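You operate a simulated robot arm through the tools that you are given. There is no shell and no other tool.

You run a simulated two-armed robot. Do the job below in one go: nothing can be reset, and whatever is moved stays where it is left.

TASK
Test the ribbed cage's brake slip at fast speed and set the brake dial to bring it into the band.
Fine: test again after the change; then run the cage down, speed back to slow, switch off and locked.

It is judged by the outcome, as a careful person would: the job done as asked, and still so three seconds after it is handed in. It fails if anything else is knocked over, pushed out of place, dropped, spilled or broken.

THE ROBOT
Two 7-joint arms with two-finger grippers on one trunk that stands fixed in place. Base frame: the origin is at the foot of the trunk, x ahead of it, y to its left, z up. Lengths are in cm, angles in degrees, forces in N, time in s.
The left shoulder is at [5, 19.1, 121.7], the right one opposite. With the tool pointing down near the work surface each hand reaches from about 20 to 74 cm from the base axis, measured 20 degrees to its own side. Payload 2.69 kg a hand.
The tool frame of a hand sits at the grasp point between the pads (the TCP): z along the fingers, y along the line on which they close. The tips reach 2 cm beyond it. Largest opening 10 cm; the body of the gripper starts 6.3 cm behind the TCP.
Orientation is that of the tool frame in the base frame, as [roll, pitch, yaw] about the fixed x, y, z axes, in that order (R = Rz(yaw) Ry(pitch) Rx(roll)). With the fingers straight down and closing along the base's y, the tool's x points along the base's -x, its y along +y and its z along -z.

THE INTERFACE
- The arms move only by the tool drive_tool. It takes "left_steps", "right_steps" or both (then of equal length, played together; a hand with none holds still); each is a list of rows, each a list of 7 numbers: the shift along the base's x, y, z in units of 20 mm (1.0 is 20 mm), then the turn, a rotation vector about the base's x, y, z in units of 4 degrees (1.0 is 4 degrees), then the opening in per cent of the stroke, from 0 (shut) to 100 (fully open). In form: [[dx, dy, dz, wx, wy, wz, jaw], ...]. A call has 1 to 20 rows; each row shifts and turns the commanded pose from where the row before left it. A call with a number of a shift or a turn outside -1 to 1 is refused whole. Rows are played at 5 a second. More than 5 cm and 8.6 degrees between two rows, or a gripper value outside its range, and nothing of the call is played. Where a pose cannot be reached the arm comes as near as it can. A force on the tool above 80 N (or 10 N above the force at the start of the call, whichever is more), or a blocked arm, ends the call early, and 0.2 s more pass. The fingers move at their own pace (about 15.3 cm/s each) and stop on an object; they squeeze with about 44 N. The grip force told is the motor's: it shows also when the fingers shut on nothing. Time passes only in rows, and 0.2 s behind the last, so rows that do not move let the fingers close. It gives the time, the measured TCP pose, the force on the tool (base axes), the opening and the grip force at its end, in the units of the frame above (readings bear some noise), with the torque about the TCP (base axes, N m) and any sound that the robot's microphone picked up, and new pictures: "pictures" is both (left out), scene, wrist or none (wrist: the cameras of the hands that moved).
- Cameras (640 x 400 px; columns grow to the right, rows downward): "scene" is now at [11.6, 5.45, 142.08]; the picture's right is [0.58, -0.81, 0.00], its down [-0.19, -0.13, -0.97] and it looks along [0.79, 0.57, -0.23] (base axes); focal length 228 px, centre (320, 200). "left" rides on the left gripper at [7, 1.9, -9.9] in its tool frame; the picture's right is [-0.26, 0.97, 0.00], its down [-0.75, -0.20, -0.63] and it looks along [-0.61, -0.16, 0.78] (tool axes); focal length 230 px, centre (320, 200). "right" rides on the right gripper at [7, -1.9, -9.9] in its tool frame; the picture's right is [0.26, 0.97, 0.00], its down [-0.75, 0.20, -0.63] and it looks along [-0.61, 0.16, 0.78] (tool axes); focal length 230 px, centre (320, 200). There is no depth. A picture from a camera that has moved, and an enlarged one, comes with that camera's place and axes in the base frame and with its lens.
- slide_trunk(by): slides the trunk up (or, below 0, down) by that many cm; the arms and the scene camera ride with it, the base frame stays. It gives what a move gives, with no picture.
- head_to(pan, tilt): turns the head with the scene camera to pan (to the left, within 80 degrees either way) and tilt (down, from -29 to 69), counted from straight ahead of the robot. It gives what a move gives, and a new picture of the scene camera.
- inspect(camera, box): a new picture of the part [left, top, right, bottom] of that camera's present view, enlarged. No time passes.
- finish_job(): hands the job in; it is judged then, once.

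Places have to be worked out from the pictures, the camera data and where the tool is seen. Open the grippers and draw the arms clear of the work before you hand the job in, unless the task says otherwise.

The tools are called after "Request:" as name(argument=value, ...) on one line, values as JSON. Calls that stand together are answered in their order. drive_tool: Moves the arms, as the interface text tells. Its arguments: {"type":"object","properties":{"left_steps":{"type":"array","items":{"type":"array","items":{"type":"number"}}},"right_steps":{"type":"array","items":{"type":"array","items":{"type":"number"}}},"pictures":{"type":"string","enum":["both","scene","wrist","none"]}},"required":[]} The other tools are called the same way: slide_trunk (by) slides the trunk up or down; head_to (pan, tilt) turns the head that bears the scene camera; inspect (camera, box) takes an enlarged picture of a part of a camera's view; finish_job () hands the job in.

At the start:

```text
time: 0.0
left_ee_pos: [21.69, 30.72, 130.2]
left_tcp_rot: [180.0, 0.0, -179.9]
left_ft_force: [0.5, -0.1, -0.1]
left_wrist_torque: [-0.03, 0.01, -0.04]
left_grip_width: 10.0
left_gripper_force: 0.0
right_ee_pos: [30.44, 4.3, 135.44]
right_tcp_rot: [179.9, 0.0, -179.9]
right_ft_force: [0.0, -0.9, -0.3]
right_wrist_torque: [0.0, -0.04, -0.02]
right_grip_width: 10.0
right_gripper_force: 0.1
trunk travel left (down, up): [-27.5, 4.8]
head pan, tilt: [35.5, 13.4]
```

scene: 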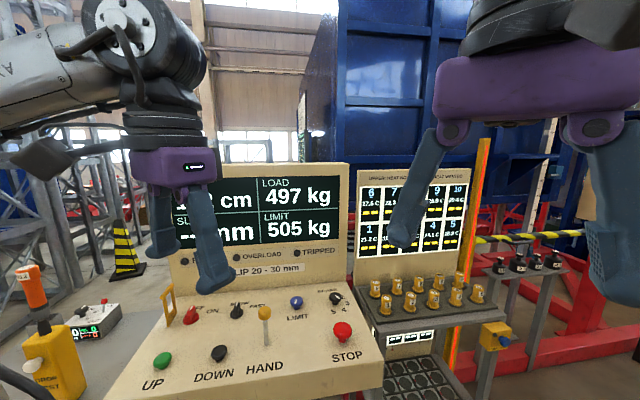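
right: 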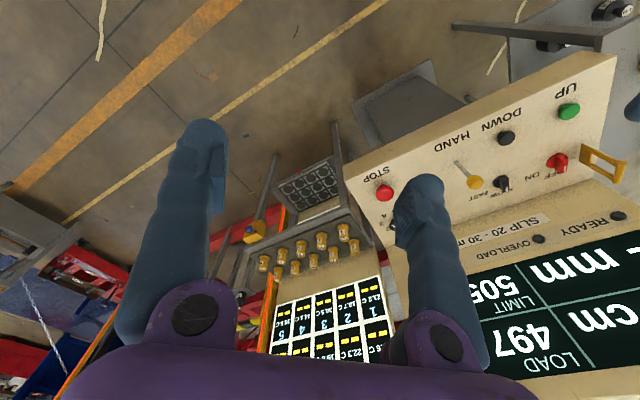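
left: 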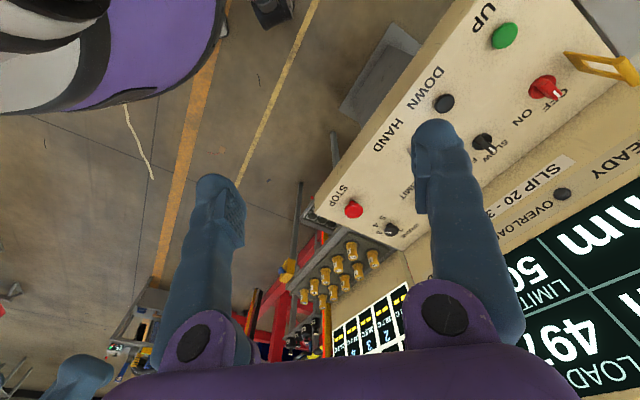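

The pictures show a hoist control desk with UP, DOWN, HAND, STOP, a red key switch OFF/ON, a slow/fast knob, a limit button and a brake dial. There are other stations around it, so I'll look closer before moving anything.

Request:
inspect(camera="scene", box=[100, 160, 400, 400])

Request:
inspect(camera="scene", box=[0, 230, 200, 400])

Request:
inspect(camera="scene", box=[340, 160, 560, 360])

Request:
inspect(camera="left", box=[320, 0, 640, 260])

Request:
inspect(camera="right", box=[340, 60, 640, 280])

```text
1.67 times, centred on (250, 280) of scene
camera zoom: at [11.6, 5.45, 142.08], right [0.58, -0.81, 0.0], down [-0.19, -0.13, -0.97], along [0.79, 0.57, -0.23], focal length 379 px, centre (437, 67)
```

zoom: 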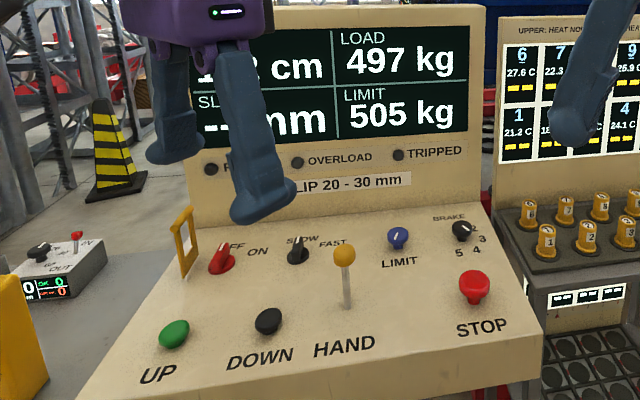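

```text
2.35 times, centred on (100, 315) of scene
camera zoom: at [11.6, 5.45, 142.08], right [0.58, -0.81, 0.0], down [-0.19, -0.13, -0.97], along [0.79, 0.57, -0.23], focal length 536 px, centre (838, -71)
```

zoom: 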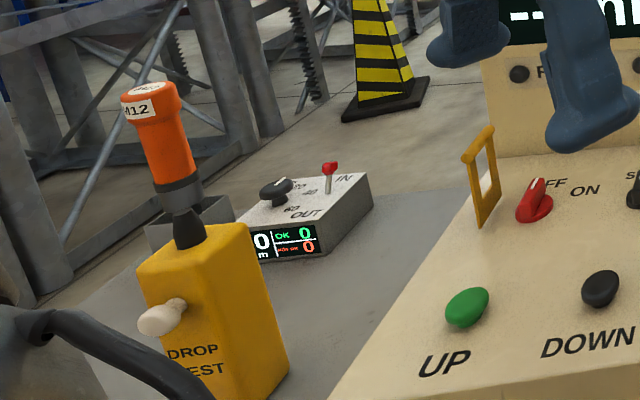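

```text
2.00 times, centred on (450, 260) of scene
camera zoom: at [11.6, 5.45, 142.08], right [0.58, -0.81, 0.0], down [-0.19, -0.13, -0.97], along [0.79, 0.57, -0.23], focal length 455 px, centre (60, 80)
```

zoom: 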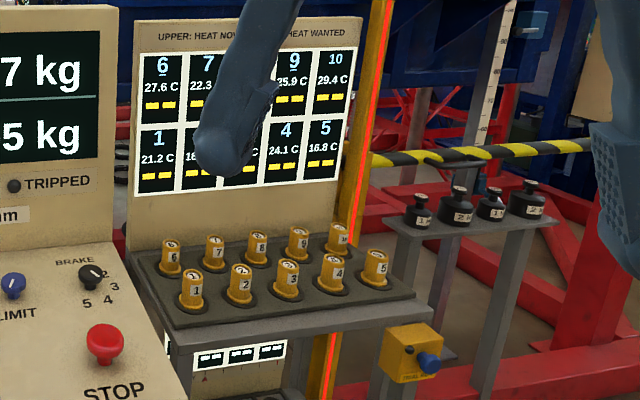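

```text
1.54 times, centred on (480, 130) of left
camera zoom: at [14.75, 32.69, 140.1], right [0.26, 0.97, 0.0], down [0.75, -0.2, 0.63], along [0.61, -0.16, -0.78], focal length 354 px, centre (74, 308)
```

zoom: 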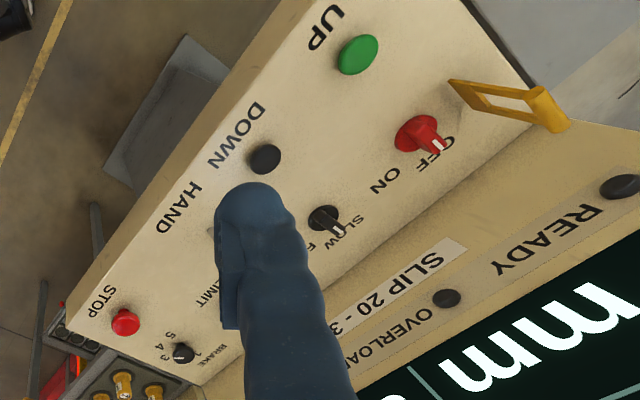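

```text
1.82 times, centred on (490, 170) of right
camera zoom: at [23.66, 2.56, 145.43], right [-0.26, 0.97, 0.0], down [0.75, 0.2, 0.63], along [0.61, 0.16, -0.78], focal length 418 px, centre (11, 254)
```

zoom: 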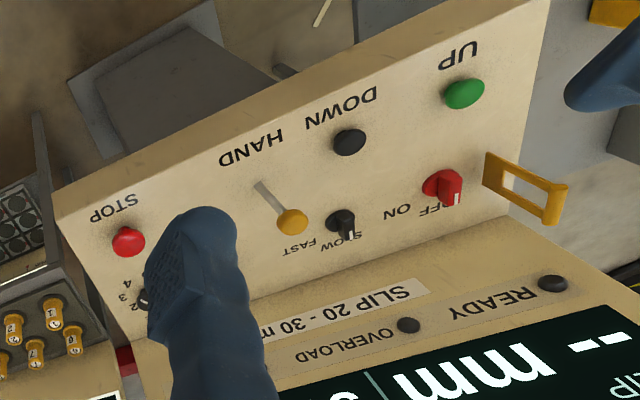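

The desk runs a hoist with a hand lever (probably a brake release), and a yellow "DROP TEST" pendant is at the left. I'll pan the head to see the surroundings and find the ribbed cage.

Request:
head_to(pan=75, tilt=20)

Request:
head_to(pan=0, tilt=15)

Request:
head_to(pan=-60, tilt=20)

Request:
head_to(pan=36, tilt=-20)

Request:
head_to(pan=36, tilt=40)

```text
time: 1.1
left_ee_pos: [21.63, 30.8, 130.19]
left_tcp_rot: [179.9, 0.0, -179.9]
left_ft_force: [0.2, 0.5, -0.1]
left_wrist_torque: [0.01, -0.02, 0.02]
left_grip_width: 10.01
left_gripper_force: 0.0
right_ee_pos: [30.56, 4.33, 135.49]
right_tcp_rot: [180.0, 0.0, -179.9]
right_ft_force: [-1.3, -0.3, 0.0]
right_wrist_torque: [0.02, 0.03, -0.02]
right_grip_width: 10.0
right_gripper_force: 0.1
trunk travel left (down, up): [-27.5, 4.8]
head pan, tilt: [75.0, 20.0]
camera scene: at [6.43, 9.01, 141.01], right [0.97, -0.26, 0.0], down [-0.09, -0.33, -0.94], along [0.24, 0.91, -0.34], focal length 228 px, centre (320, 200)
```

scene: 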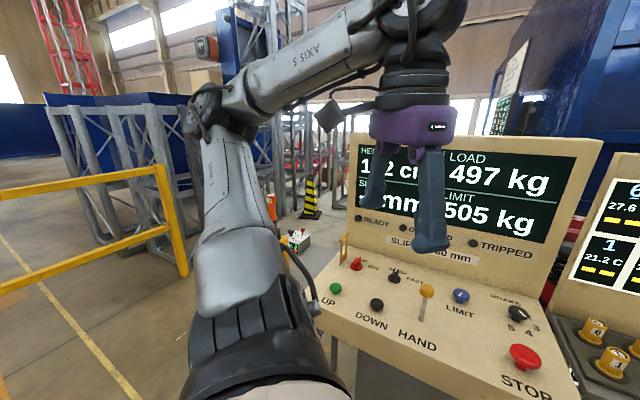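

```text
time: 2.5
left_ee_pos: [21.58, 30.74, 130.31]
left_tcp_rot: [180.0, 0.0, -179.9]
left_ft_force: [0.9, -0.1, -0.4]
left_wrist_torque: [-0.04, -0.01, -0.01]
left_grip_width: 10.01
left_gripper_force: 0.0
right_ee_pos: [30.56, 4.21, 135.52]
right_tcp_rot: [179.9, 0.0, -180.0]
right_ft_force: [0.7, 0.3, 0.6]
right_wrist_torque: [-0.04, -0.01, 0.03]
right_grip_width: 10.01
right_gripper_force: 0.1
trunk travel left (down, up): [-27.5, 4.8]
head pan, tilt: [0.0, 15.0]
camera scene: at [13.35, 0.03, 141.82], right [0.0, -1.0, 0.0], down [-0.26, 0.0, -0.97], along [0.97, 0.0, -0.26], focal length 228 px, centre (320, 200)
```

scene: 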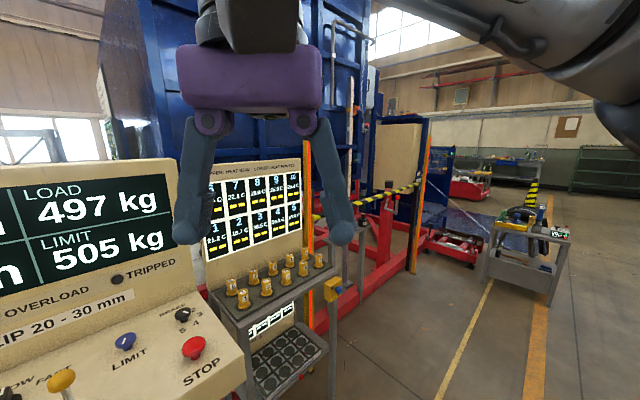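

```text
time: 3.8
left_ee_pos: [21.66, 30.83, 130.25]
left_tcp_rot: [180.0, 0.1, -179.8]
left_ft_force: [-0.8, 0.4, -0.2]
left_wrist_torque: [-0.02, -0.03, -0.02]
left_grip_width: 10.01
left_gripper_force: 0.1
right_ee_pos: [30.52, 4.35, 135.42]
right_tcp_rot: [180.0, 0.0, 180.0]
right_ft_force: [0.3, -0.5, -0.1]
right_wrist_torque: [-0.02, -0.02, -0.01]
right_grip_width: 9.99
right_gripper_force: 0.0
trunk travel left (down, up): [-27.5, 4.8]
head pan, tilt: [-60.0, 20.0]
camera scene: at [8.68, -8.04, 141.01], right [-0.87, -0.5, 0.0], down [-0.17, 0.3, -0.94], along [0.47, -0.81, -0.34], focal length 228 px, centre (320, 200)
```

scene: 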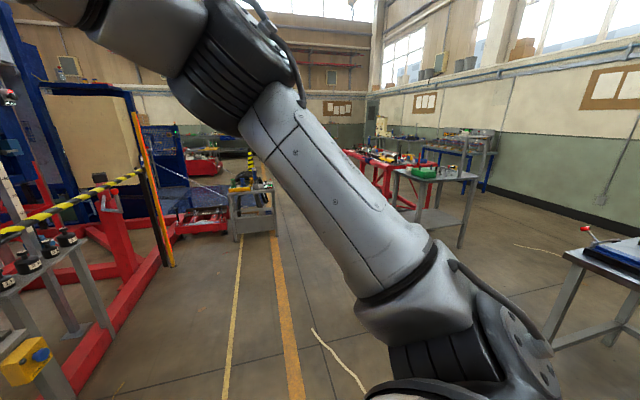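

```text
time: 5.5
left_ee_pos: [21.67, 30.8, 130.22]
left_tcp_rot: [180.0, -0.1, -179.9]
left_ft_force: [-0.6, -0.8, -0.7]
left_wrist_torque: [0.0, -0.02, 0.02]
left_grip_width: 10.0
left_gripper_force: 0.1
right_ee_pos: [30.56, 4.33, 135.47]
right_tcp_rot: [179.9, 0.0, -180.0]
right_ft_force: [0.1, -0.1, -0.2]
right_wrist_torque: [0.01, 0.01, 0.03]
right_grip_width: 9.98
right_gripper_force: 0.1
trunk travel left (down, up): [-27.5, 4.8]
head pan, tilt: [36.0, -20.0]
camera scene: at [10.16, 4.49, 147.16], right [0.59, -0.81, 0.0], down [0.28, 0.2, -0.94], along [0.76, 0.55, 0.34], focal length 228 px, centre (320, 200)
```

scene: 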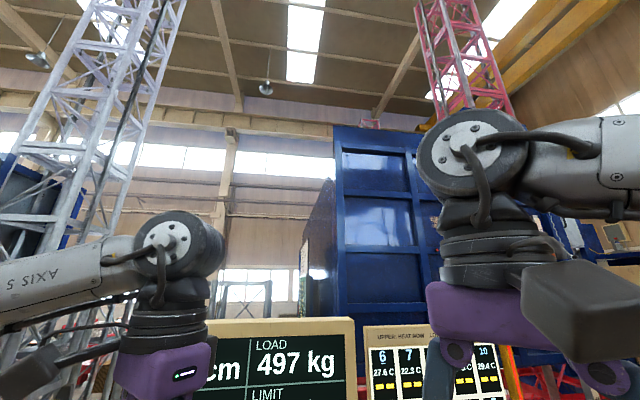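

```text
time: 6.8
left_ee_pos: [21.68, 30.73, 130.27]
left_tcp_rot: [180.0, 0.0, -179.8]
left_ft_force: [0.5, 0.0, 0.2]
left_wrist_torque: [0.0, 0.02, 0.0]
left_grip_width: 9.99
left_gripper_force: 0.0
right_ee_pos: [30.56, 4.4, 135.43]
right_tcp_rot: [179.8, 0.0, -179.9]
right_ft_force: [1.2, -1.1, -0.4]
right_wrist_torque: [-0.04, 0.0, 0.02]
right_grip_width: 10.0
right_gripper_force: 0.0
trunk travel left (down, up): [-27.5, 4.8]
head pan, tilt: [36.0, 40.0]
camera scene: at [10.89, 5.02, 137.87], right [0.59, -0.81, 0.0], down [-0.52, -0.38, -0.77], along [0.62, 0.45, -0.64], focal length 228 px, centre (320, 200)
```

scene: 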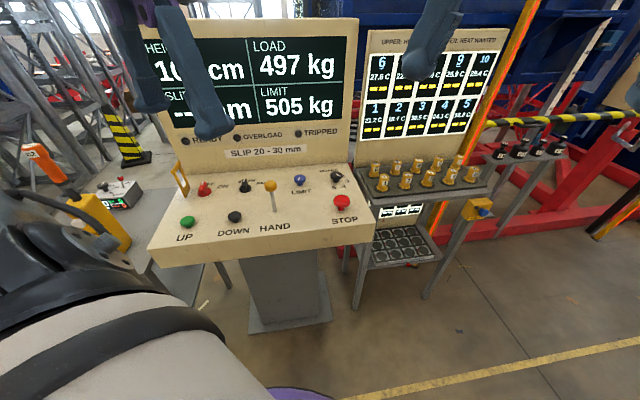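

The display is partly hidden by the left hand. I'll draw the left hand back and to the left to get a clear view of the desk, lamps and hasp.

Request:
drive_tool(left_steps=[[-0.8, 0.8, 0, 0, 0, 0, 100], [-0.8, 0.8, 0, 0, 0, 0, 100], [-0.8, 0.8, 0, 0, 0, 0, 100], [-0.8, 0.8, 0, 0, 0, 0, 100], [-0.8, 0.8, 0, 0, 0, 0, 100]], pictures="scene")

Request:
head_to(pan=45, tilt=25)

```text
time: 8.1
left_ee_pos: [13.58, 38.8, 130.15]
left_tcp_rot: [-179.8, 0.1, -179.9]
left_ft_force: [-1.0, -1.3, -0.1]
left_wrist_torque: [0.0, -0.03, 0.02]
left_grip_width: 9.99
left_gripper_force: 0.1
right_ee_pos: [30.44, 4.46, 135.56]
right_tcp_rot: [179.9, 0.1, 179.9]
right_ft_force: [-0.3, 0.5, 1.2]
right_wrist_torque: [-0.01, -0.05, 0.0]
right_grip_width: 9.99
right_gripper_force: 0.0
trunk travel left (down, up): [-27.5, 4.8]
head pan, tilt: [36.0, 40.0]
camera scene: at [10.78, 4.99, 137.88], right [0.59, -0.81, 0.0], down [-0.52, -0.38, -0.77], along [0.62, 0.45, -0.64], focal length 228 px, centre (320, 200)
```

scene: 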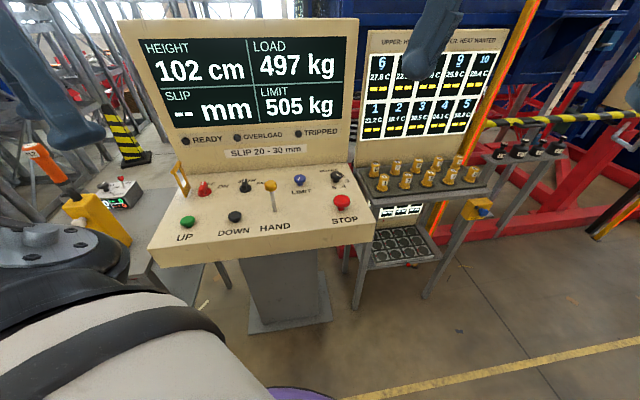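

```text
time: 8.8
left_ee_pos: [13.74, 38.72, 130.2]
left_tcp_rot: [179.9, 0.0, -179.9]
left_ft_force: [-1.2, 0.6, 0.7]
left_wrist_torque: [0.0, -0.01, -0.03]
left_grip_width: 9.98
left_gripper_force: 0.1
right_ee_pos: [30.53, 4.36, 135.59]
right_tcp_rot: [179.9, 0.0, 180.0]
right_ft_force: [-0.1, 0.0, 0.0]
right_wrist_torque: [-0.01, -0.01, -0.01]
right_grip_width: 9.99
right_gripper_force: 0.1
trunk travel left (down, up): [-27.5, 4.8]
head pan, tilt: [45.0, 25.0]
camera scene: at [10.53, 6.54, 140.19], right [0.71, -0.71, 0.0], down [-0.3, -0.3, -0.91], along [0.64, 0.64, -0.42], focal length 228 px, centre (320, 200)
```

scene: 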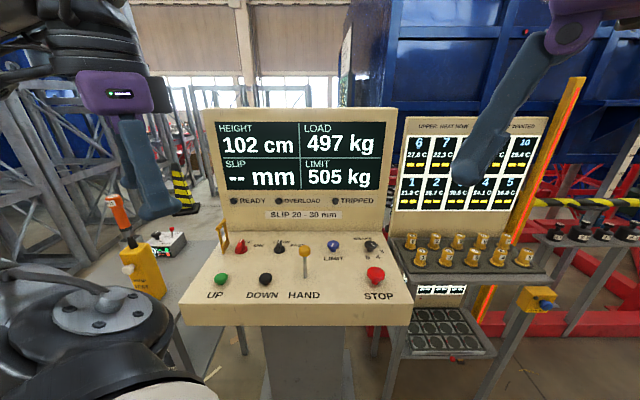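

Clear view now: HEIGHT 102 cm, LOAD 497 kg, SLIP --, LIMIT 505 kg, lamps dark. I'll enlarge the panel details, the hasp, the dial and anything posted by the cage.

Request:
inspect(camera="scene", box=[200, 190, 320, 310])

Request:
inspect(camera="scene", box=[290, 190, 410, 310])

Request:
inspect(camera="scene", box=[90, 170, 220, 310])

Request:
inspect(camera="scene", box=[320, 20, 480, 130])

Request:
inspect(camera="scene", box=[400, 110, 640, 330])

```text
3.33 times, centred on (260, 250) of scene
camera zoom: at [10.53, 6.54, 140.19], right [0.71, -0.71, 0.0], down [-0.3, -0.3, -0.91], along [0.64, 0.64, -0.42], focal length 759 px, centre (520, 33)
```

zoom: 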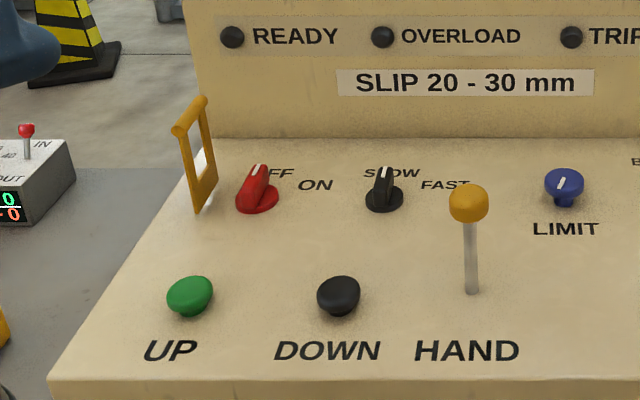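

```text
3.33 times, centred on (350, 250) of scene
camera zoom: at [10.53, 6.54, 140.19], right [0.71, -0.71, 0.0], down [-0.3, -0.3, -0.91], along [0.64, 0.64, -0.42], focal length 759 px, centre (220, 33)
```

zoom: 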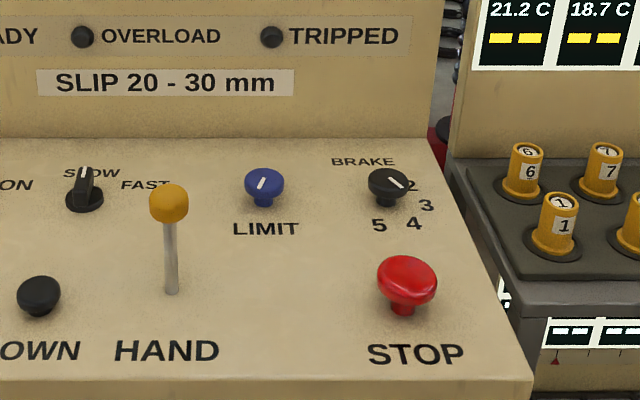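

```text
2.86 times, centred on (155, 240) of scene
camera zoom: at [10.53, 6.54, 140.19], right [0.71, -0.71, 0.0], down [-0.3, -0.3, -0.91], along [0.64, 0.64, -0.42], focal length 650 px, centre (791, 86)
```

zoom: 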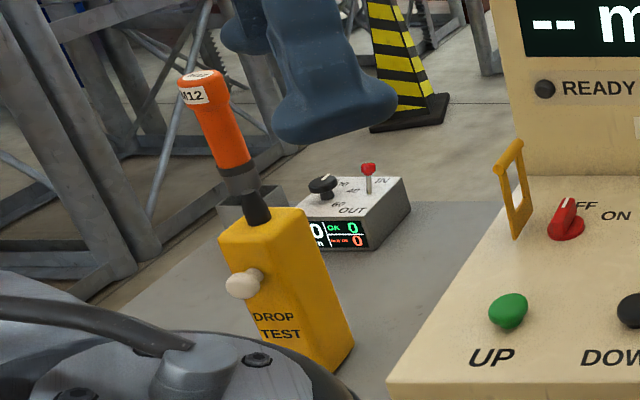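

```text
3.64 times, centred on (400, 75) of scene
camera zoom: at [10.53, 6.54, 140.19], right [0.71, -0.71, 0.0], down [-0.3, -0.3, -0.91], along [0.64, 0.64, -0.42], focal length 828 px, centre (29, 654)
```

zoom: 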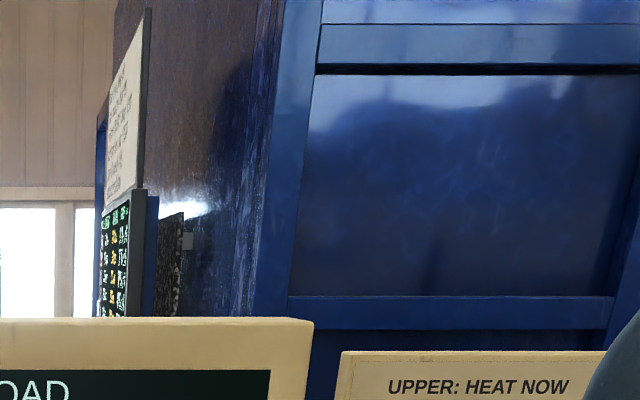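

```text
1.82 times, centred on (520, 220) of scene
camera zoom: at [10.53, 6.54, 140.19], right [0.71, -0.71, 0.0], down [-0.3, -0.3, -0.91], along [0.64, 0.64, -0.42], focal length 414 px, centre (-44, 164)
```

zoom: 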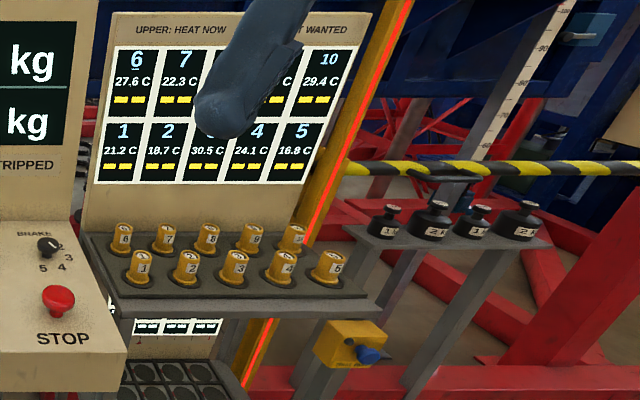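

The desk is square to a 45° heading: UP ≈ (25.6, 62.1, 92.4), STOP ≈ (56.6, 31.2, 93.8), brake dial ≈ (68, 40.5, 93), with the display above them. I'll turn the left hand 45° and bring it high over the front of the desk, so its wrist camera can measure the controls.

Request:
drive_tool(left_steps=[[0.908, -0.142, -0.625, 0, 0, 0.9375, 100], [0.908, -0.142, -0.625, 0, 0, 0.9375, 100], [0.908, -0.142, -0.625, 0, 0, 0.9375, 100], [0.908, -0.142, -0.625, 0, 0, 0.9375, 100], [0.908, -0.142, -0.625, 0, 0, 0.9375, 100], [0.908, -0.142, -0.625, 0, 0, 0.9375, 100], [0.908, -0.142, -0.625, 0, 0, 0.9375, 100], [0.908, -0.142, -0.625, 0, 0, 0.9375, 100], [0.908, -0.142, -0.625, 0, 0, 0.9375, 100], [0.908, -0.142, -0.625, 0, 0, 0.9375, 100], [0.908, -0.142, -0.625, 0, 0, 0.9375, 100], [0.908, -0.142, -0.625, 0, 0, 0.9375, 100], [0, 0, 0, 0, 0, 0, 100]], pictures="both")

```text
time: 11.6
left_ee_pos: [35.58, 35.49, 115.36]
left_tcp_rot: [-179.9, 0.0, -135.0]
left_ft_force: [-0.1, -0.3, -0.5]
left_wrist_torque: [0.02, 0.01, -0.01]
left_grip_width: 10.0
left_gripper_force: 0.1
right_ee_pos: [30.53, 4.34, 135.54]
right_tcp_rot: [179.9, 0.0, -180.0]
right_ft_force: [0.4, 0.1, 0.3]
right_wrist_torque: [-0.01, -0.04, 0.03]
right_grip_width: 9.99
right_gripper_force: 0.0
trunk travel left (down, up): [-27.5, 4.8]
head pan, tilt: [45.0, 25.0]
camera scene: at [10.48, 6.55, 140.2], right [0.71, -0.71, 0.0], down [-0.3, -0.3, -0.91], along [0.64, 0.64, -0.42], focal length 228 px, centre (320, 200)
camera left: at [29.3, 31.77, 125.11], right [-0.5, 0.86, 0.0], down [0.67, 0.39, 0.63], along [0.55, 0.32, -0.78], focal length 230 px, centre (320, 200)
```

scene: 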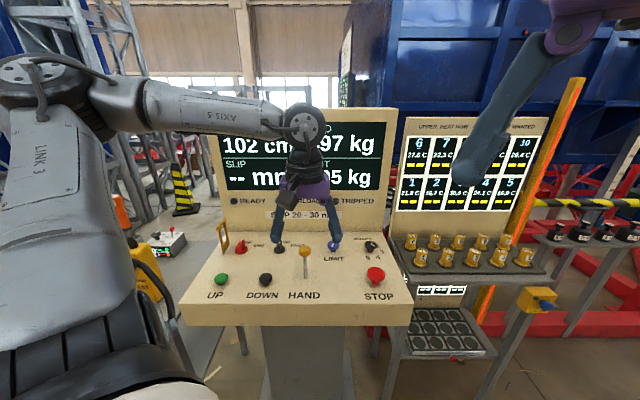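
left: 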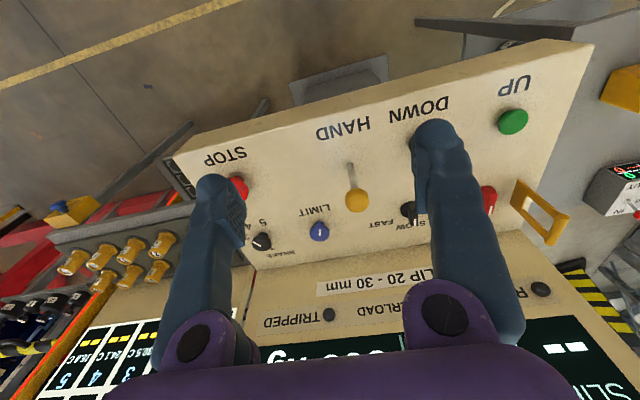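

The hand is over the desk and everything is visible in the wrist view (upside down). I'll enlarge it to measure positions and read the dials.

Request:
inspect(camera="left", box=[230, 120, 420, 270])

Request:
inspect(camera="left", box=[400, 60, 600, 270])

Request:
inspect(camera="scene", box=[200, 220, 320, 310])

Request:
inspect(camera="scene", box=[300, 220, 420, 310])

```text
2.67 times, centred on (325, 195) of left
camera zoom: at [29.3, 31.77, 125.11], right [-0.5, 0.86, 0.0], down [0.67, 0.39, 0.63], along [0.55, 0.32, -0.78], focal length 614 px, centre (307, 213)
```

zoom: 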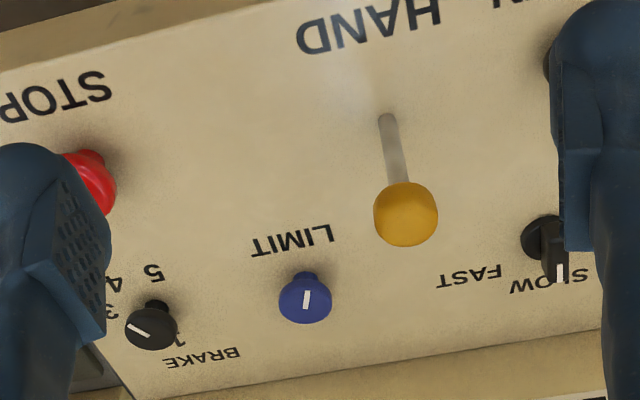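

```text
1.90 times, centred on (500, 165) of left
camera zoom: at [29.3, 31.77, 125.11], right [-0.5, 0.86, 0.0], down [0.67, 0.39, 0.63], along [0.55, 0.32, -0.78], focal length 438 px, centre (-23, 267)
```

zoom: 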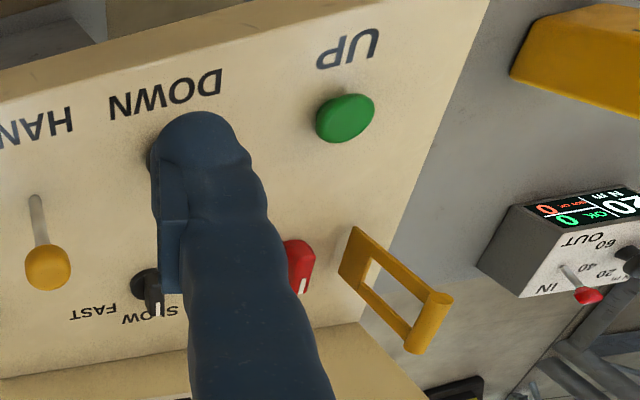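

```text
4.44 times, centred on (260, 265) of scene
camera zoom: at [10.48, 6.55, 140.2], right [0.71, -0.71, 0.0], down [-0.3, -0.3, -0.91], along [0.64, 0.64, -0.42], focal length 1012 px, centre (587, -89)
```

zoom: 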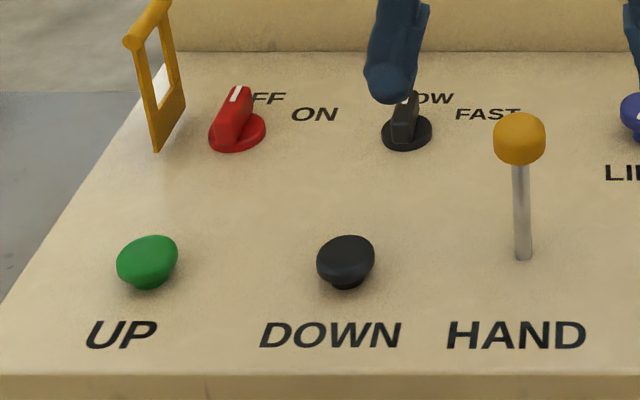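

```text
4.44 times, centred on (360, 265) of scene
camera zoom: at [10.48, 6.55, 140.2], right [0.71, -0.71, 0.0], down [-0.3, -0.3, -0.91], along [0.64, 0.64, -0.42], focal length 1012 px, centre (142, -89)
```

zoom: 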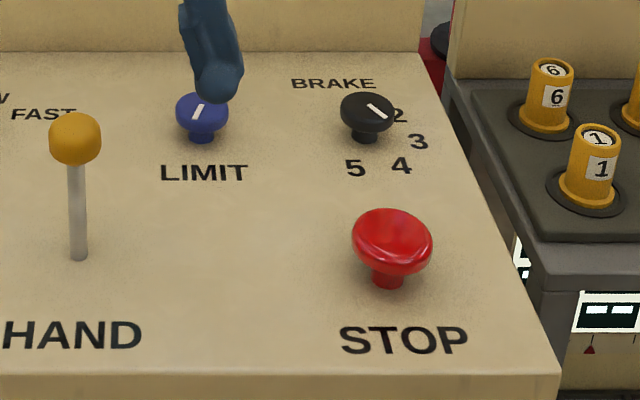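

Worked out: the panel is nearly level at z≈90–91.5. In desk axes (u right, v away) the key is at (-24.4, 75.9), speed (-11.3, 76), brake (20.1, 75.3) set at "4", DOWN (-12.9, 61.1). The yellow hasp stands open at u≈-30. I'll turn the right hand into a second viewer of the display, since the left arm will block the scene camera.

Request:
drive_tool(right_steps=[[-0.1, -0.2, 0.1, 0, 0, 1, 100], [-0.1, -0.2, 0.1, 0, 0, 1, 100], [-0.1, -0.2, 0.1, 0, 0, 1, 100], [-0.1, -0.2, 0.1, 0, 0, 1, 100], [-0.1, -0.2, 0.1, 0, 0, 1, 100], [-0.1, -0.2, 0.1, 0, 0, 1, 100], [-0.1, -0.2, 0.1, 0, 0, 1, 100], [-0.1, -0.2, 0.1, 0, 0, 1, 100], [-0.1, -0.2, 0.1, 0, 0, 1, 100], [-0.1, -0.2, 0.1, 0, 0, 1, 100], [-0.1, -0.2, 0.1, 0, 0, 1, 100], [-0.1, -0.2, 0.1, 0.84, -0.49, 0, 100], [-0.1, -0.2, 0.1, 0.84, -0.49, 0, 100], [-0.1, -0.2, 0.1, 0.84, -0.49, 0, 100], [-0.1, -0.2, 0.1, 0.84, -0.49, 0, 100], [-0.1, -0.2, 0.1, 0.84, -0.49, 0, 100], [-0.1, -0.2, 0.1, 0.84, -0.49, 0, 100], [-0.1, -0.2, 0.1, 0.84, -0.49, 0, 100], [-0.1, -0.2, 0.1, 0.84, -0.49, 0, 100], [0, 0, 0, 0, 0, 0, 100]], pictures="both")

```text
time: 15.8
left_ee_pos: [35.46, 35.37, 115.26]
left_tcp_rot: [-179.9, -0.1, -134.9]
left_ft_force: [0.2, 0.0, 0.4]
left_wrist_torque: [0.0, -0.02, 0.01]
left_grip_width: 10.0
left_gripper_force: 0.0
right_ee_pos: [26.8, -3.17, 139.33]
right_tcp_rot: [170.6, 30.0, -138.5]
right_ft_force: [0.4, 0.9, 0.6]
right_wrist_torque: [-0.02, -0.01, 0.0]
right_grip_width: 10.02
right_gripper_force: 0.1
trunk travel left (down, up): [-27.5, 4.8]
head pan, tilt: [45.0, 25.0]
camera scene: at [10.53, 6.57, 140.19], right [0.71, -0.71, 0.0], down [-0.3, -0.3, -0.91], along [0.64, 0.64, -0.42], focal length 228 px, centre (320, 200)
camera right: at [21.04, -12.84, 144.06], right [-0.86, 0.51, 0.01], down [0.18, 0.29, 0.94], along [0.48, 0.81, -0.34], focal length 230 px, centre (320, 200)
```

scene: 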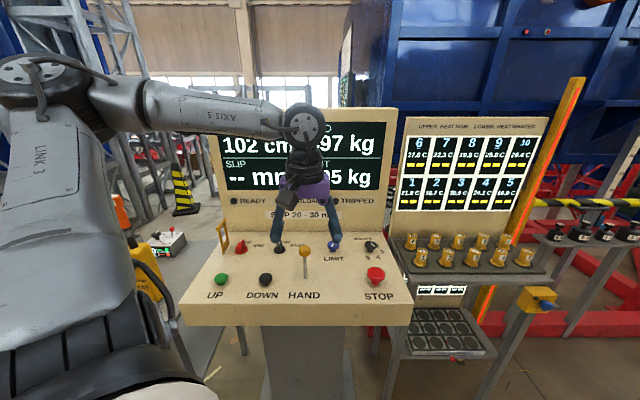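
right: 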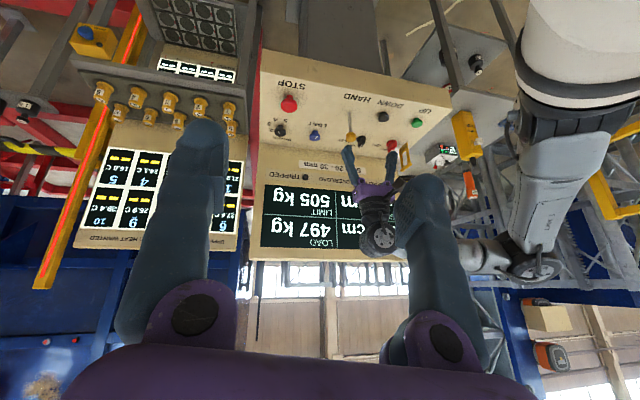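

The right wrist view shows the whole display upside down, which will do as a viewer. Now I'll move the left hand to hover over the red key (about x 36.4, y 70.9, z 106), leaning 10° away from the hasp, jaws part open.

Request:
drive_tool(left_steps=[[0.028, 0.986, -0.26, 0.0983, 0.0983, 0, 45], [0.028, 0.986, -0.26, 0.0983, 0.0983, 0, 45], [0.028, 0.986, -0.26, 0.0983, 0.0983, 0, 45], [0.028, 0.986, -0.26, 0.0983, 0.0983, 0, 45], [0.028, 0.986, -0.26, 0.0983, 0.0983, 0, 45], [0.028, 0.986, -0.26, 0.0983, 0.0983, 0, 45], [0.028, 0.986, -0.26, 0.0983, 0.0983, 0, 45], [0.028, 0.986, -0.26, 0.0983, 0.0983, 0, 45], [0.028, 0.986, -0.26, 0.0983, 0.0983, 0, 45], [0.028, 0.986, -0.26, 0.0983, 0.0983, 0, 45], [0.028, 0.986, -0.26, 0.0983, 0.0983, 0, 45], [0.028, 0.986, -0.26, 0.0983, 0.0983, 0, 45], [0.028, 0.986, -0.26, 0.0983, 0.0983, 0, 45], [0.028, 0.986, -0.26, 0.0983, 0.0983, 0, 45], [0.028, 0.986, -0.26, 0.0983, 0.0983, 0, 45], [0.028, 0.986, -0.26, 0.0983, 0.0983, 0, 45], [0.028, 0.986, -0.26, 0.0983, 0.0983, 0, 45], [0.028, 0.986, -0.26, 0.0983, 0.0983, 0, 45], [0, 0, 0, 0, 0, 0, 45]], pictures="both")

```text
time: 19.8
left_ee_pos: [36.58, 70.84, 105.86]
left_tcp_rot: [170.1, 0.1, -134.9]
left_ft_force: [-0.1, 1.0, 0.4]
left_wrist_torque: [-0.01, -0.04, 0.02]
left_grip_width: 4.47
left_gripper_force: 0.0
right_ee_pos: [26.73, -3.27, 139.31]
right_tcp_rot: [170.6, 29.9, -138.5]
right_ft_force: [-0.2, 0.9, -0.1]
right_wrist_torque: [0.0, 0.05, -0.04]
right_grip_width: 10.04
right_gripper_force: 0.0
trunk travel left (down, up): [-27.5, 4.8]
head pan, tilt: [45.0, 25.0]
camera scene: at [10.51, 6.52, 140.2], right [0.71, -0.71, 0.0], down [-0.3, -0.3, -0.91], along [0.64, 0.64, -0.42], focal length 228 px, centre (320, 200)
camera left: at [31.56, 66.02, 115.95], right [-0.49, 0.85, 0.17], down [0.75, 0.32, 0.59], along [0.45, 0.41, -0.79], focal length 230 px, centre (320, 200)
```

scene: 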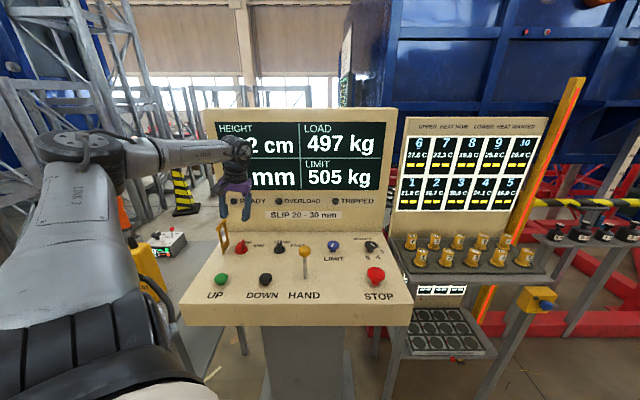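
left: 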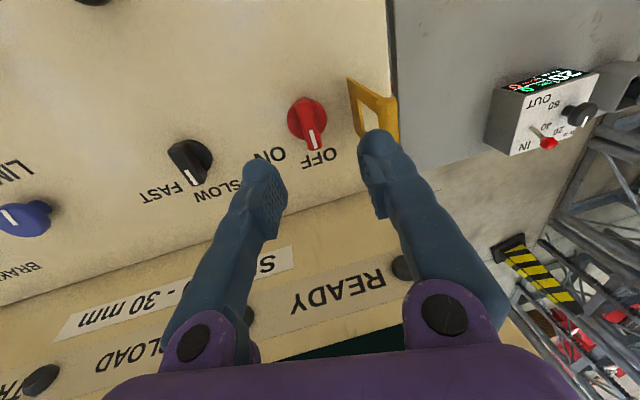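

The key is directly below at about (36.6, 71.9). I'll descend to z≈95.5 with the jaws straddling the flag and check before gripping.

Request:
drive_tool(left_steps=[[0, 0.25, -0.87, 0, 0, 0, 45], [0, 0.25, -0.87, 0, 0, 0, 45], [0, 0, -0.87, 0, 0, 0, 45], [0, 0, -0.87, 0, 0, 0, 45], [0, 0, -0.87, 0, 0, 0, 45], [0, 0, -0.87, 0, 0, 0, 45], [0, 0, 0, 0, 0, 0, 45]], pictures="both")

Request:
inspect(camera="scene", box=[200, 190, 300, 270])

Request:
inspect(camera="left", box=[220, 30, 480, 260])

```text
time: 21.4
left_ee_pos: [36.59, 71.89, 95.49]
left_tcp_rot: [170.1, 0.0, -134.9]
left_ft_force: [0.6, 0.0, -0.2]
left_wrist_torque: [0.02, 0.01, 0.01]
left_grip_width: 4.48
left_gripper_force: 0.0
right_ee_pos: [26.77, -3.25, 139.32]
right_tcp_rot: [170.7, 29.9, -138.5]
right_ft_force: [-0.3, -0.3, 0.3]
right_wrist_torque: [0.03, -0.02, 0.02]
right_grip_width: 10.01
right_gripper_force: 0.0
trunk travel left (down, up): [-27.5, 4.8]
head pan, tilt: [45.0, 25.0]
camera scene: at [10.51, 6.52, 140.2], right [0.71, -0.71, 0.0], down [-0.3, -0.3, -0.91], along [0.64, 0.64, -0.42], focal length 228 px, centre (320, 200)
camera left: at [31.65, 67.04, 105.57], right [-0.49, 0.85, 0.17], down [0.75, 0.32, 0.59], along [0.45, 0.41, -0.79], focal length 230 px, centre (320, 200)
```

scene: 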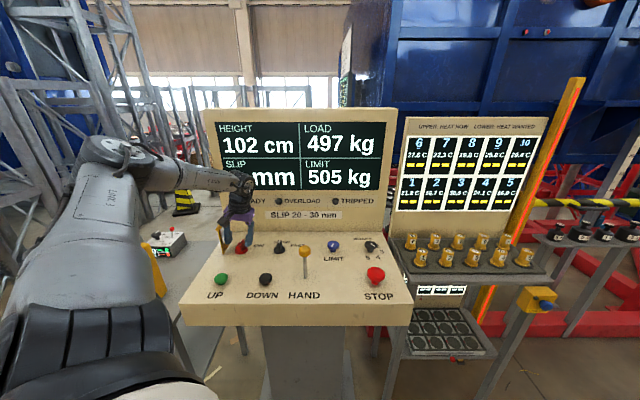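
left: 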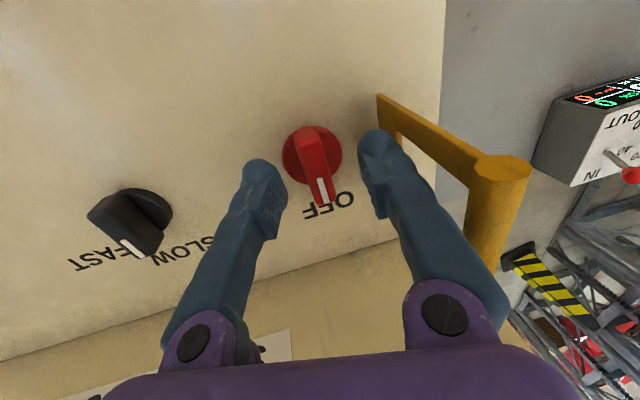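

```text
5.00 times, centred on (250, 230) of scene
camera zoom: at [10.51, 6.52, 140.2], right [0.71, -0.71, 0.0], down [-0.3, -0.3, -0.91], along [0.64, 0.64, -0.42], focal length 1138 px, centre (670, 50)
```

zoom: 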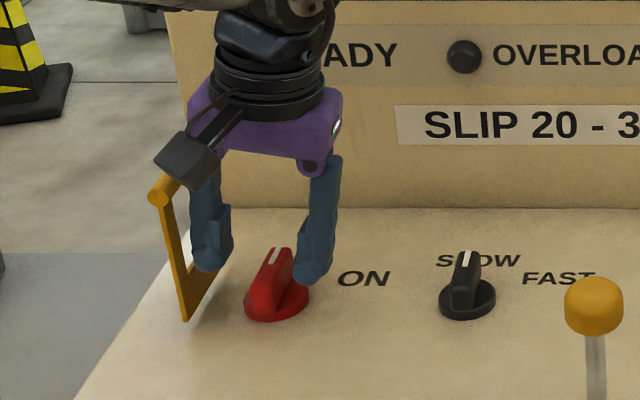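

```text
1.74 times, centred on (350, 145) of left
camera zoom: at [31.65, 67.04, 105.57], right [-0.49, 0.85, 0.17], down [0.75, 0.32, 0.59], along [0.45, 0.41, -0.79], focal length 400 px, centre (268, 296)
```

zoom: 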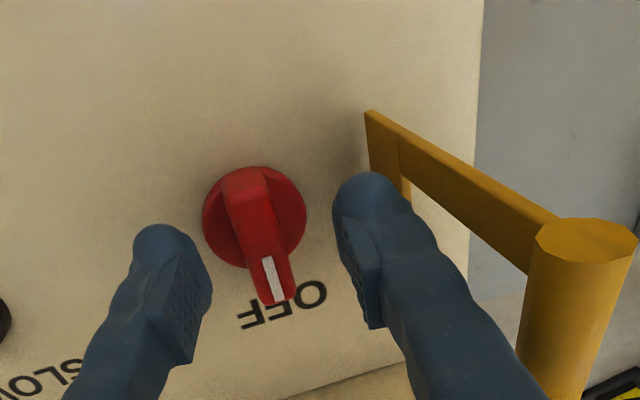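

The key axis (36.45, 71.86) sits right between the fingers and the flag stands about 2.5 cm high. I'll lower to z≈94.6 and close on the flag.

Request:
drive_tool(left_steps=[[-0.04, 0, -0.225, 0, 0, 0, 45], [0, 0, -0.225, 0, 0, 0, 45], [0, 0, 0, 0, 0, 0, 20], [0, 0, 0, 0, 0, 0, 0], [0, 0, 0, 0, 0, 0, 0], [0, 0, 0, 0, 0, 0, 0]], pictures="both")

Request:
inspect(camera="scene", box=[200, 190, 300, 270])

```text
time: 22.8
left_ee_pos: [36.53, 71.82, 94.84]
left_tcp_rot: [170.1, 0.4, -134.9]
left_ft_force: [4.4, 1.8, 16.3]
left_wrist_torque: [-0.04, -0.13, 0.0]
left_grip_width: 0.02
left_gripper_force: 29.5
right_ee_pos: [26.65, -3.41, 139.31]
right_tcp_rot: [170.4, 29.9, -138.6]
right_ft_force: [0.0, 0.3, 0.4]
right_wrist_torque: [0.0, -0.01, 0.0]
right_grip_width: 10.0
right_gripper_force: 0.0
trunk travel left (down, up): [-27.5, 4.8]
head pan, tilt: [45.0, 25.0]
camera scene: at [10.44, 6.35, 140.23], right [0.71, -0.71, 0.0], down [-0.3, -0.3, -0.91], along [0.64, 0.64, -0.42], focal length 228 px, centre (320, 200)
camera left: at [31.58, 67.01, 104.89], right [-0.49, 0.85, 0.17], down [0.74, 0.31, 0.59], along [0.45, 0.42, -0.79], focal length 230 px, centre (320, 200)
```

scene: 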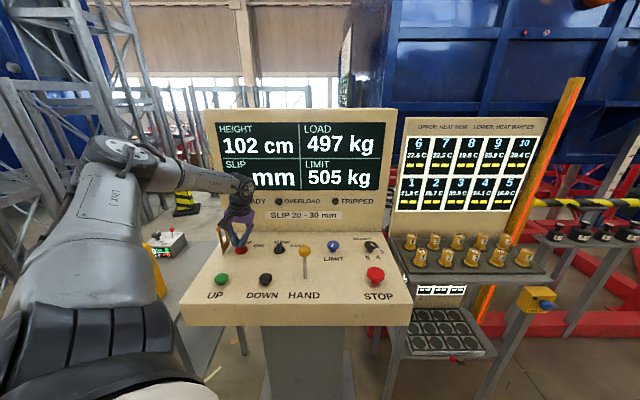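
left: 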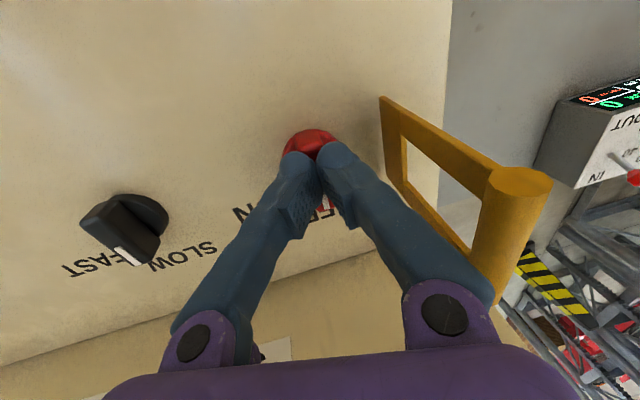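

```text
5.00 times, centred on (250, 230) of scene
camera zoom: at [10.44, 6.35, 140.23], right [0.71, -0.71, 0.0], down [-0.3, -0.3, -0.91], along [0.64, 0.64, -0.42], focal length 1138 px, centre (670, 50)
```

zoom: 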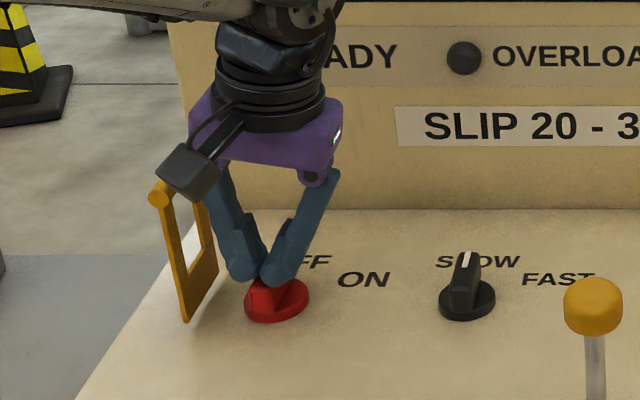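

The jaws closed to nothing with 16 N upward force, so the tips sat on top of the flag, which is lower than I thought (top ≈ 93, panel ≈ 90.4). I'll open, go about 1.2 cm lower and close again.

Request:
drive_tool(left_steps=[[0, 0, 0.3, 0, 0, 0, 20], [0, 0, 0, 0, 0, 0, 42], [0, 0, -0.4, 0, 0, 0, 42], [0, 0, -0.4, 0, 0, 0, 42], [0, 0, -0.15, 0, 0, 0, 42], [0, 0, 0, 0, 0, 0, 42]], pictures="both")

Request:
inspect(camera="scene", box=[200, 190, 300, 270])

Request:
inspect(camera="left", box=[220, 30, 480, 260])

```text
time: 24.2
left_ee_pos: [36.49, 71.9, 93.23]
left_tcp_rot: [170.2, 0.0, -134.8]
left_ft_force: [-0.1, 0.6, 0.2]
left_wrist_torque: [-0.01, -0.01, -0.02]
left_grip_width: 4.21
left_gripper_force: 0.1
right_ee_pos: [26.71, -3.24, 139.4]
right_tcp_rot: [170.6, 29.8, -138.5]
right_ft_force: [0.2, -0.6, -0.1]
right_wrist_torque: [0.03, -0.01, 0.01]
right_grip_width: 10.02
right_gripper_force: 0.1
trunk travel left (down, up): [-27.5, 4.8]
head pan, tilt: [45.0, 25.0]
camera scene: at [10.52, 6.55, 140.19], right [0.71, -0.71, 0.0], down [-0.3, -0.3, -0.91], along [0.64, 0.64, -0.42], focal length 228 px, centre (320, 200)
camera left: at [31.53, 67.1, 103.24], right [-0.49, 0.85, 0.17], down [0.75, 0.32, 0.59], along [0.45, 0.41, -0.79], focal length 230 px, centre (320, 200)
```

scene: 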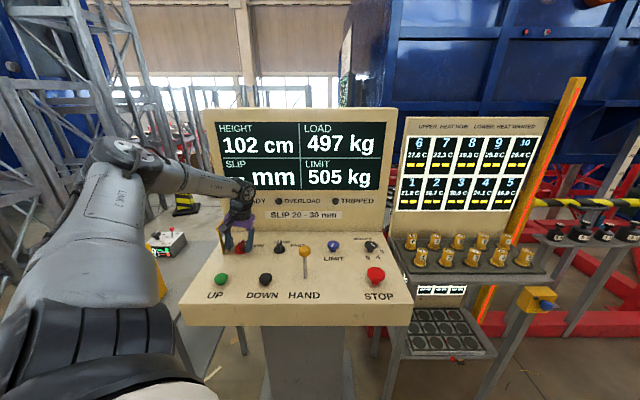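
left: 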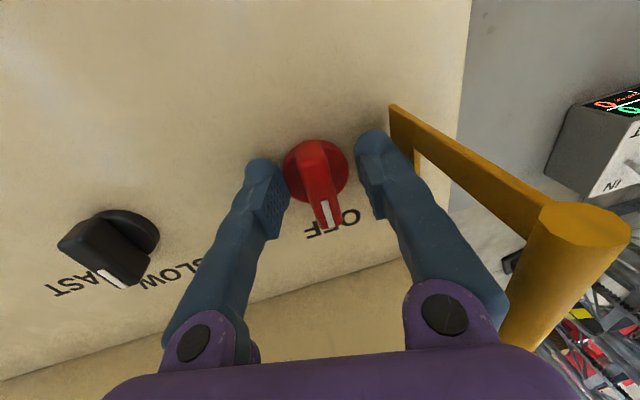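

```text
5.00 times, centred on (250, 230) of scene
camera zoom: at [10.52, 6.55, 140.19], right [0.71, -0.71, 0.0], down [-0.3, -0.3, -0.91], along [0.64, 0.64, -0.42], focal length 1138 px, centre (670, 50)
```

zoom: 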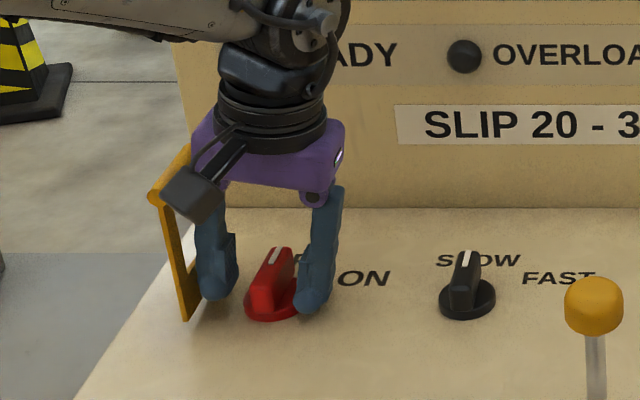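

```text
1.74 times, centred on (350, 145) of left
camera zoom: at [31.53, 67.1, 103.24], right [-0.49, 0.85, 0.17], down [0.75, 0.32, 0.59], along [0.45, 0.41, -0.79], focal length 400 px, centre (268, 296)
```

zoom: 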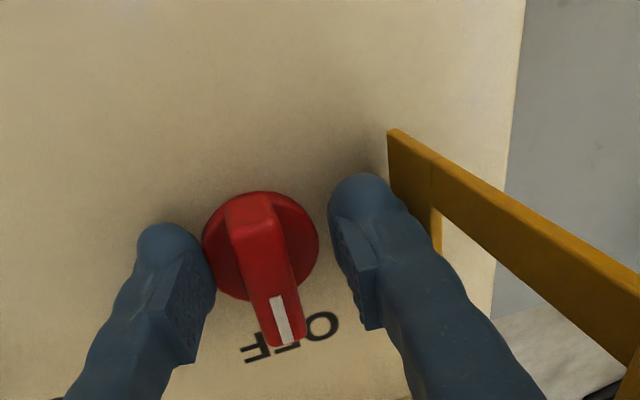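

The tips are now down beside the flag at its axis. Closing the jaws.

Request:
drive_tool(left_steps=[[0, 0, 0, 0, 0, 0, 20], [0, 0, 0, 0, 0, 0, 5], [0, 0, 0, 0, 0, 0, 0], [0, 0, 0, 0, 0, 0, 0]], pictures="wrist")

Request:
inspect(camera="scene", box=[200, 190, 300, 270])

```text
time: 25.2
left_ee_pos: [36.63, 71.72, 93.19]
left_tcp_rot: [170.1, -0.1, -135.0]
left_ft_force: [7.0, -13.7, -7.1]
left_wrist_torque: [-0.08, -0.5, -0.14]
left_grip_width: 1.53
left_gripper_force: 41.3
right_ee_pos: [26.73, -3.33, 139.24]
right_tcp_rot: [170.5, 29.8, -138.6]
right_ft_force: [-0.1, -0.1, 0.2]
right_wrist_torque: [-0.01, 0.01, -0.02]
right_grip_width: 10.03
right_gripper_force: 0.0
trunk travel left (down, up): [-27.5, 4.8]
head pan, tilt: [45.0, 25.0]
camera left: at [31.66, 66.98, 103.24], right [-0.49, 0.86, 0.16], down [0.75, 0.32, 0.59], along [0.45, 0.41, -0.79], focal length 230 px, centre (320, 200)
```

left: 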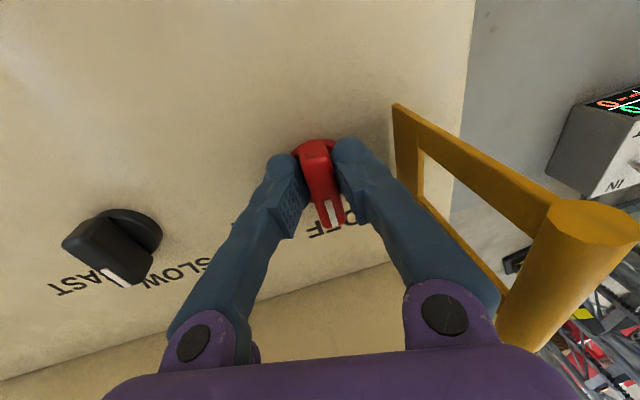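

```text
5.00 times, centred on (250, 230) of scene
camera zoom: at [10.64, 6.47, 140.18], right [0.71, -0.71, 0.0], down [-0.3, -0.3, -0.91], along [0.64, 0.64, -0.42], focal length 1138 px, centre (670, 50)
```

zoom: 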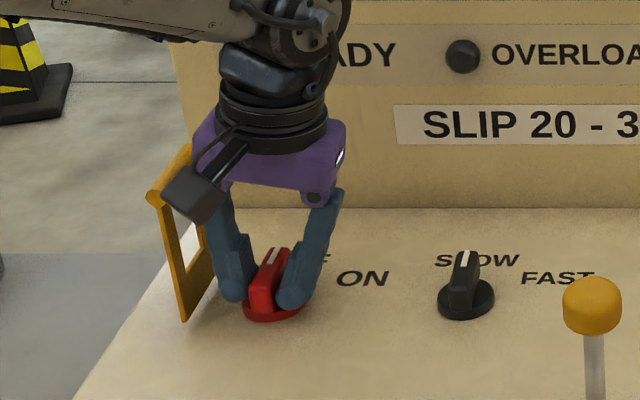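

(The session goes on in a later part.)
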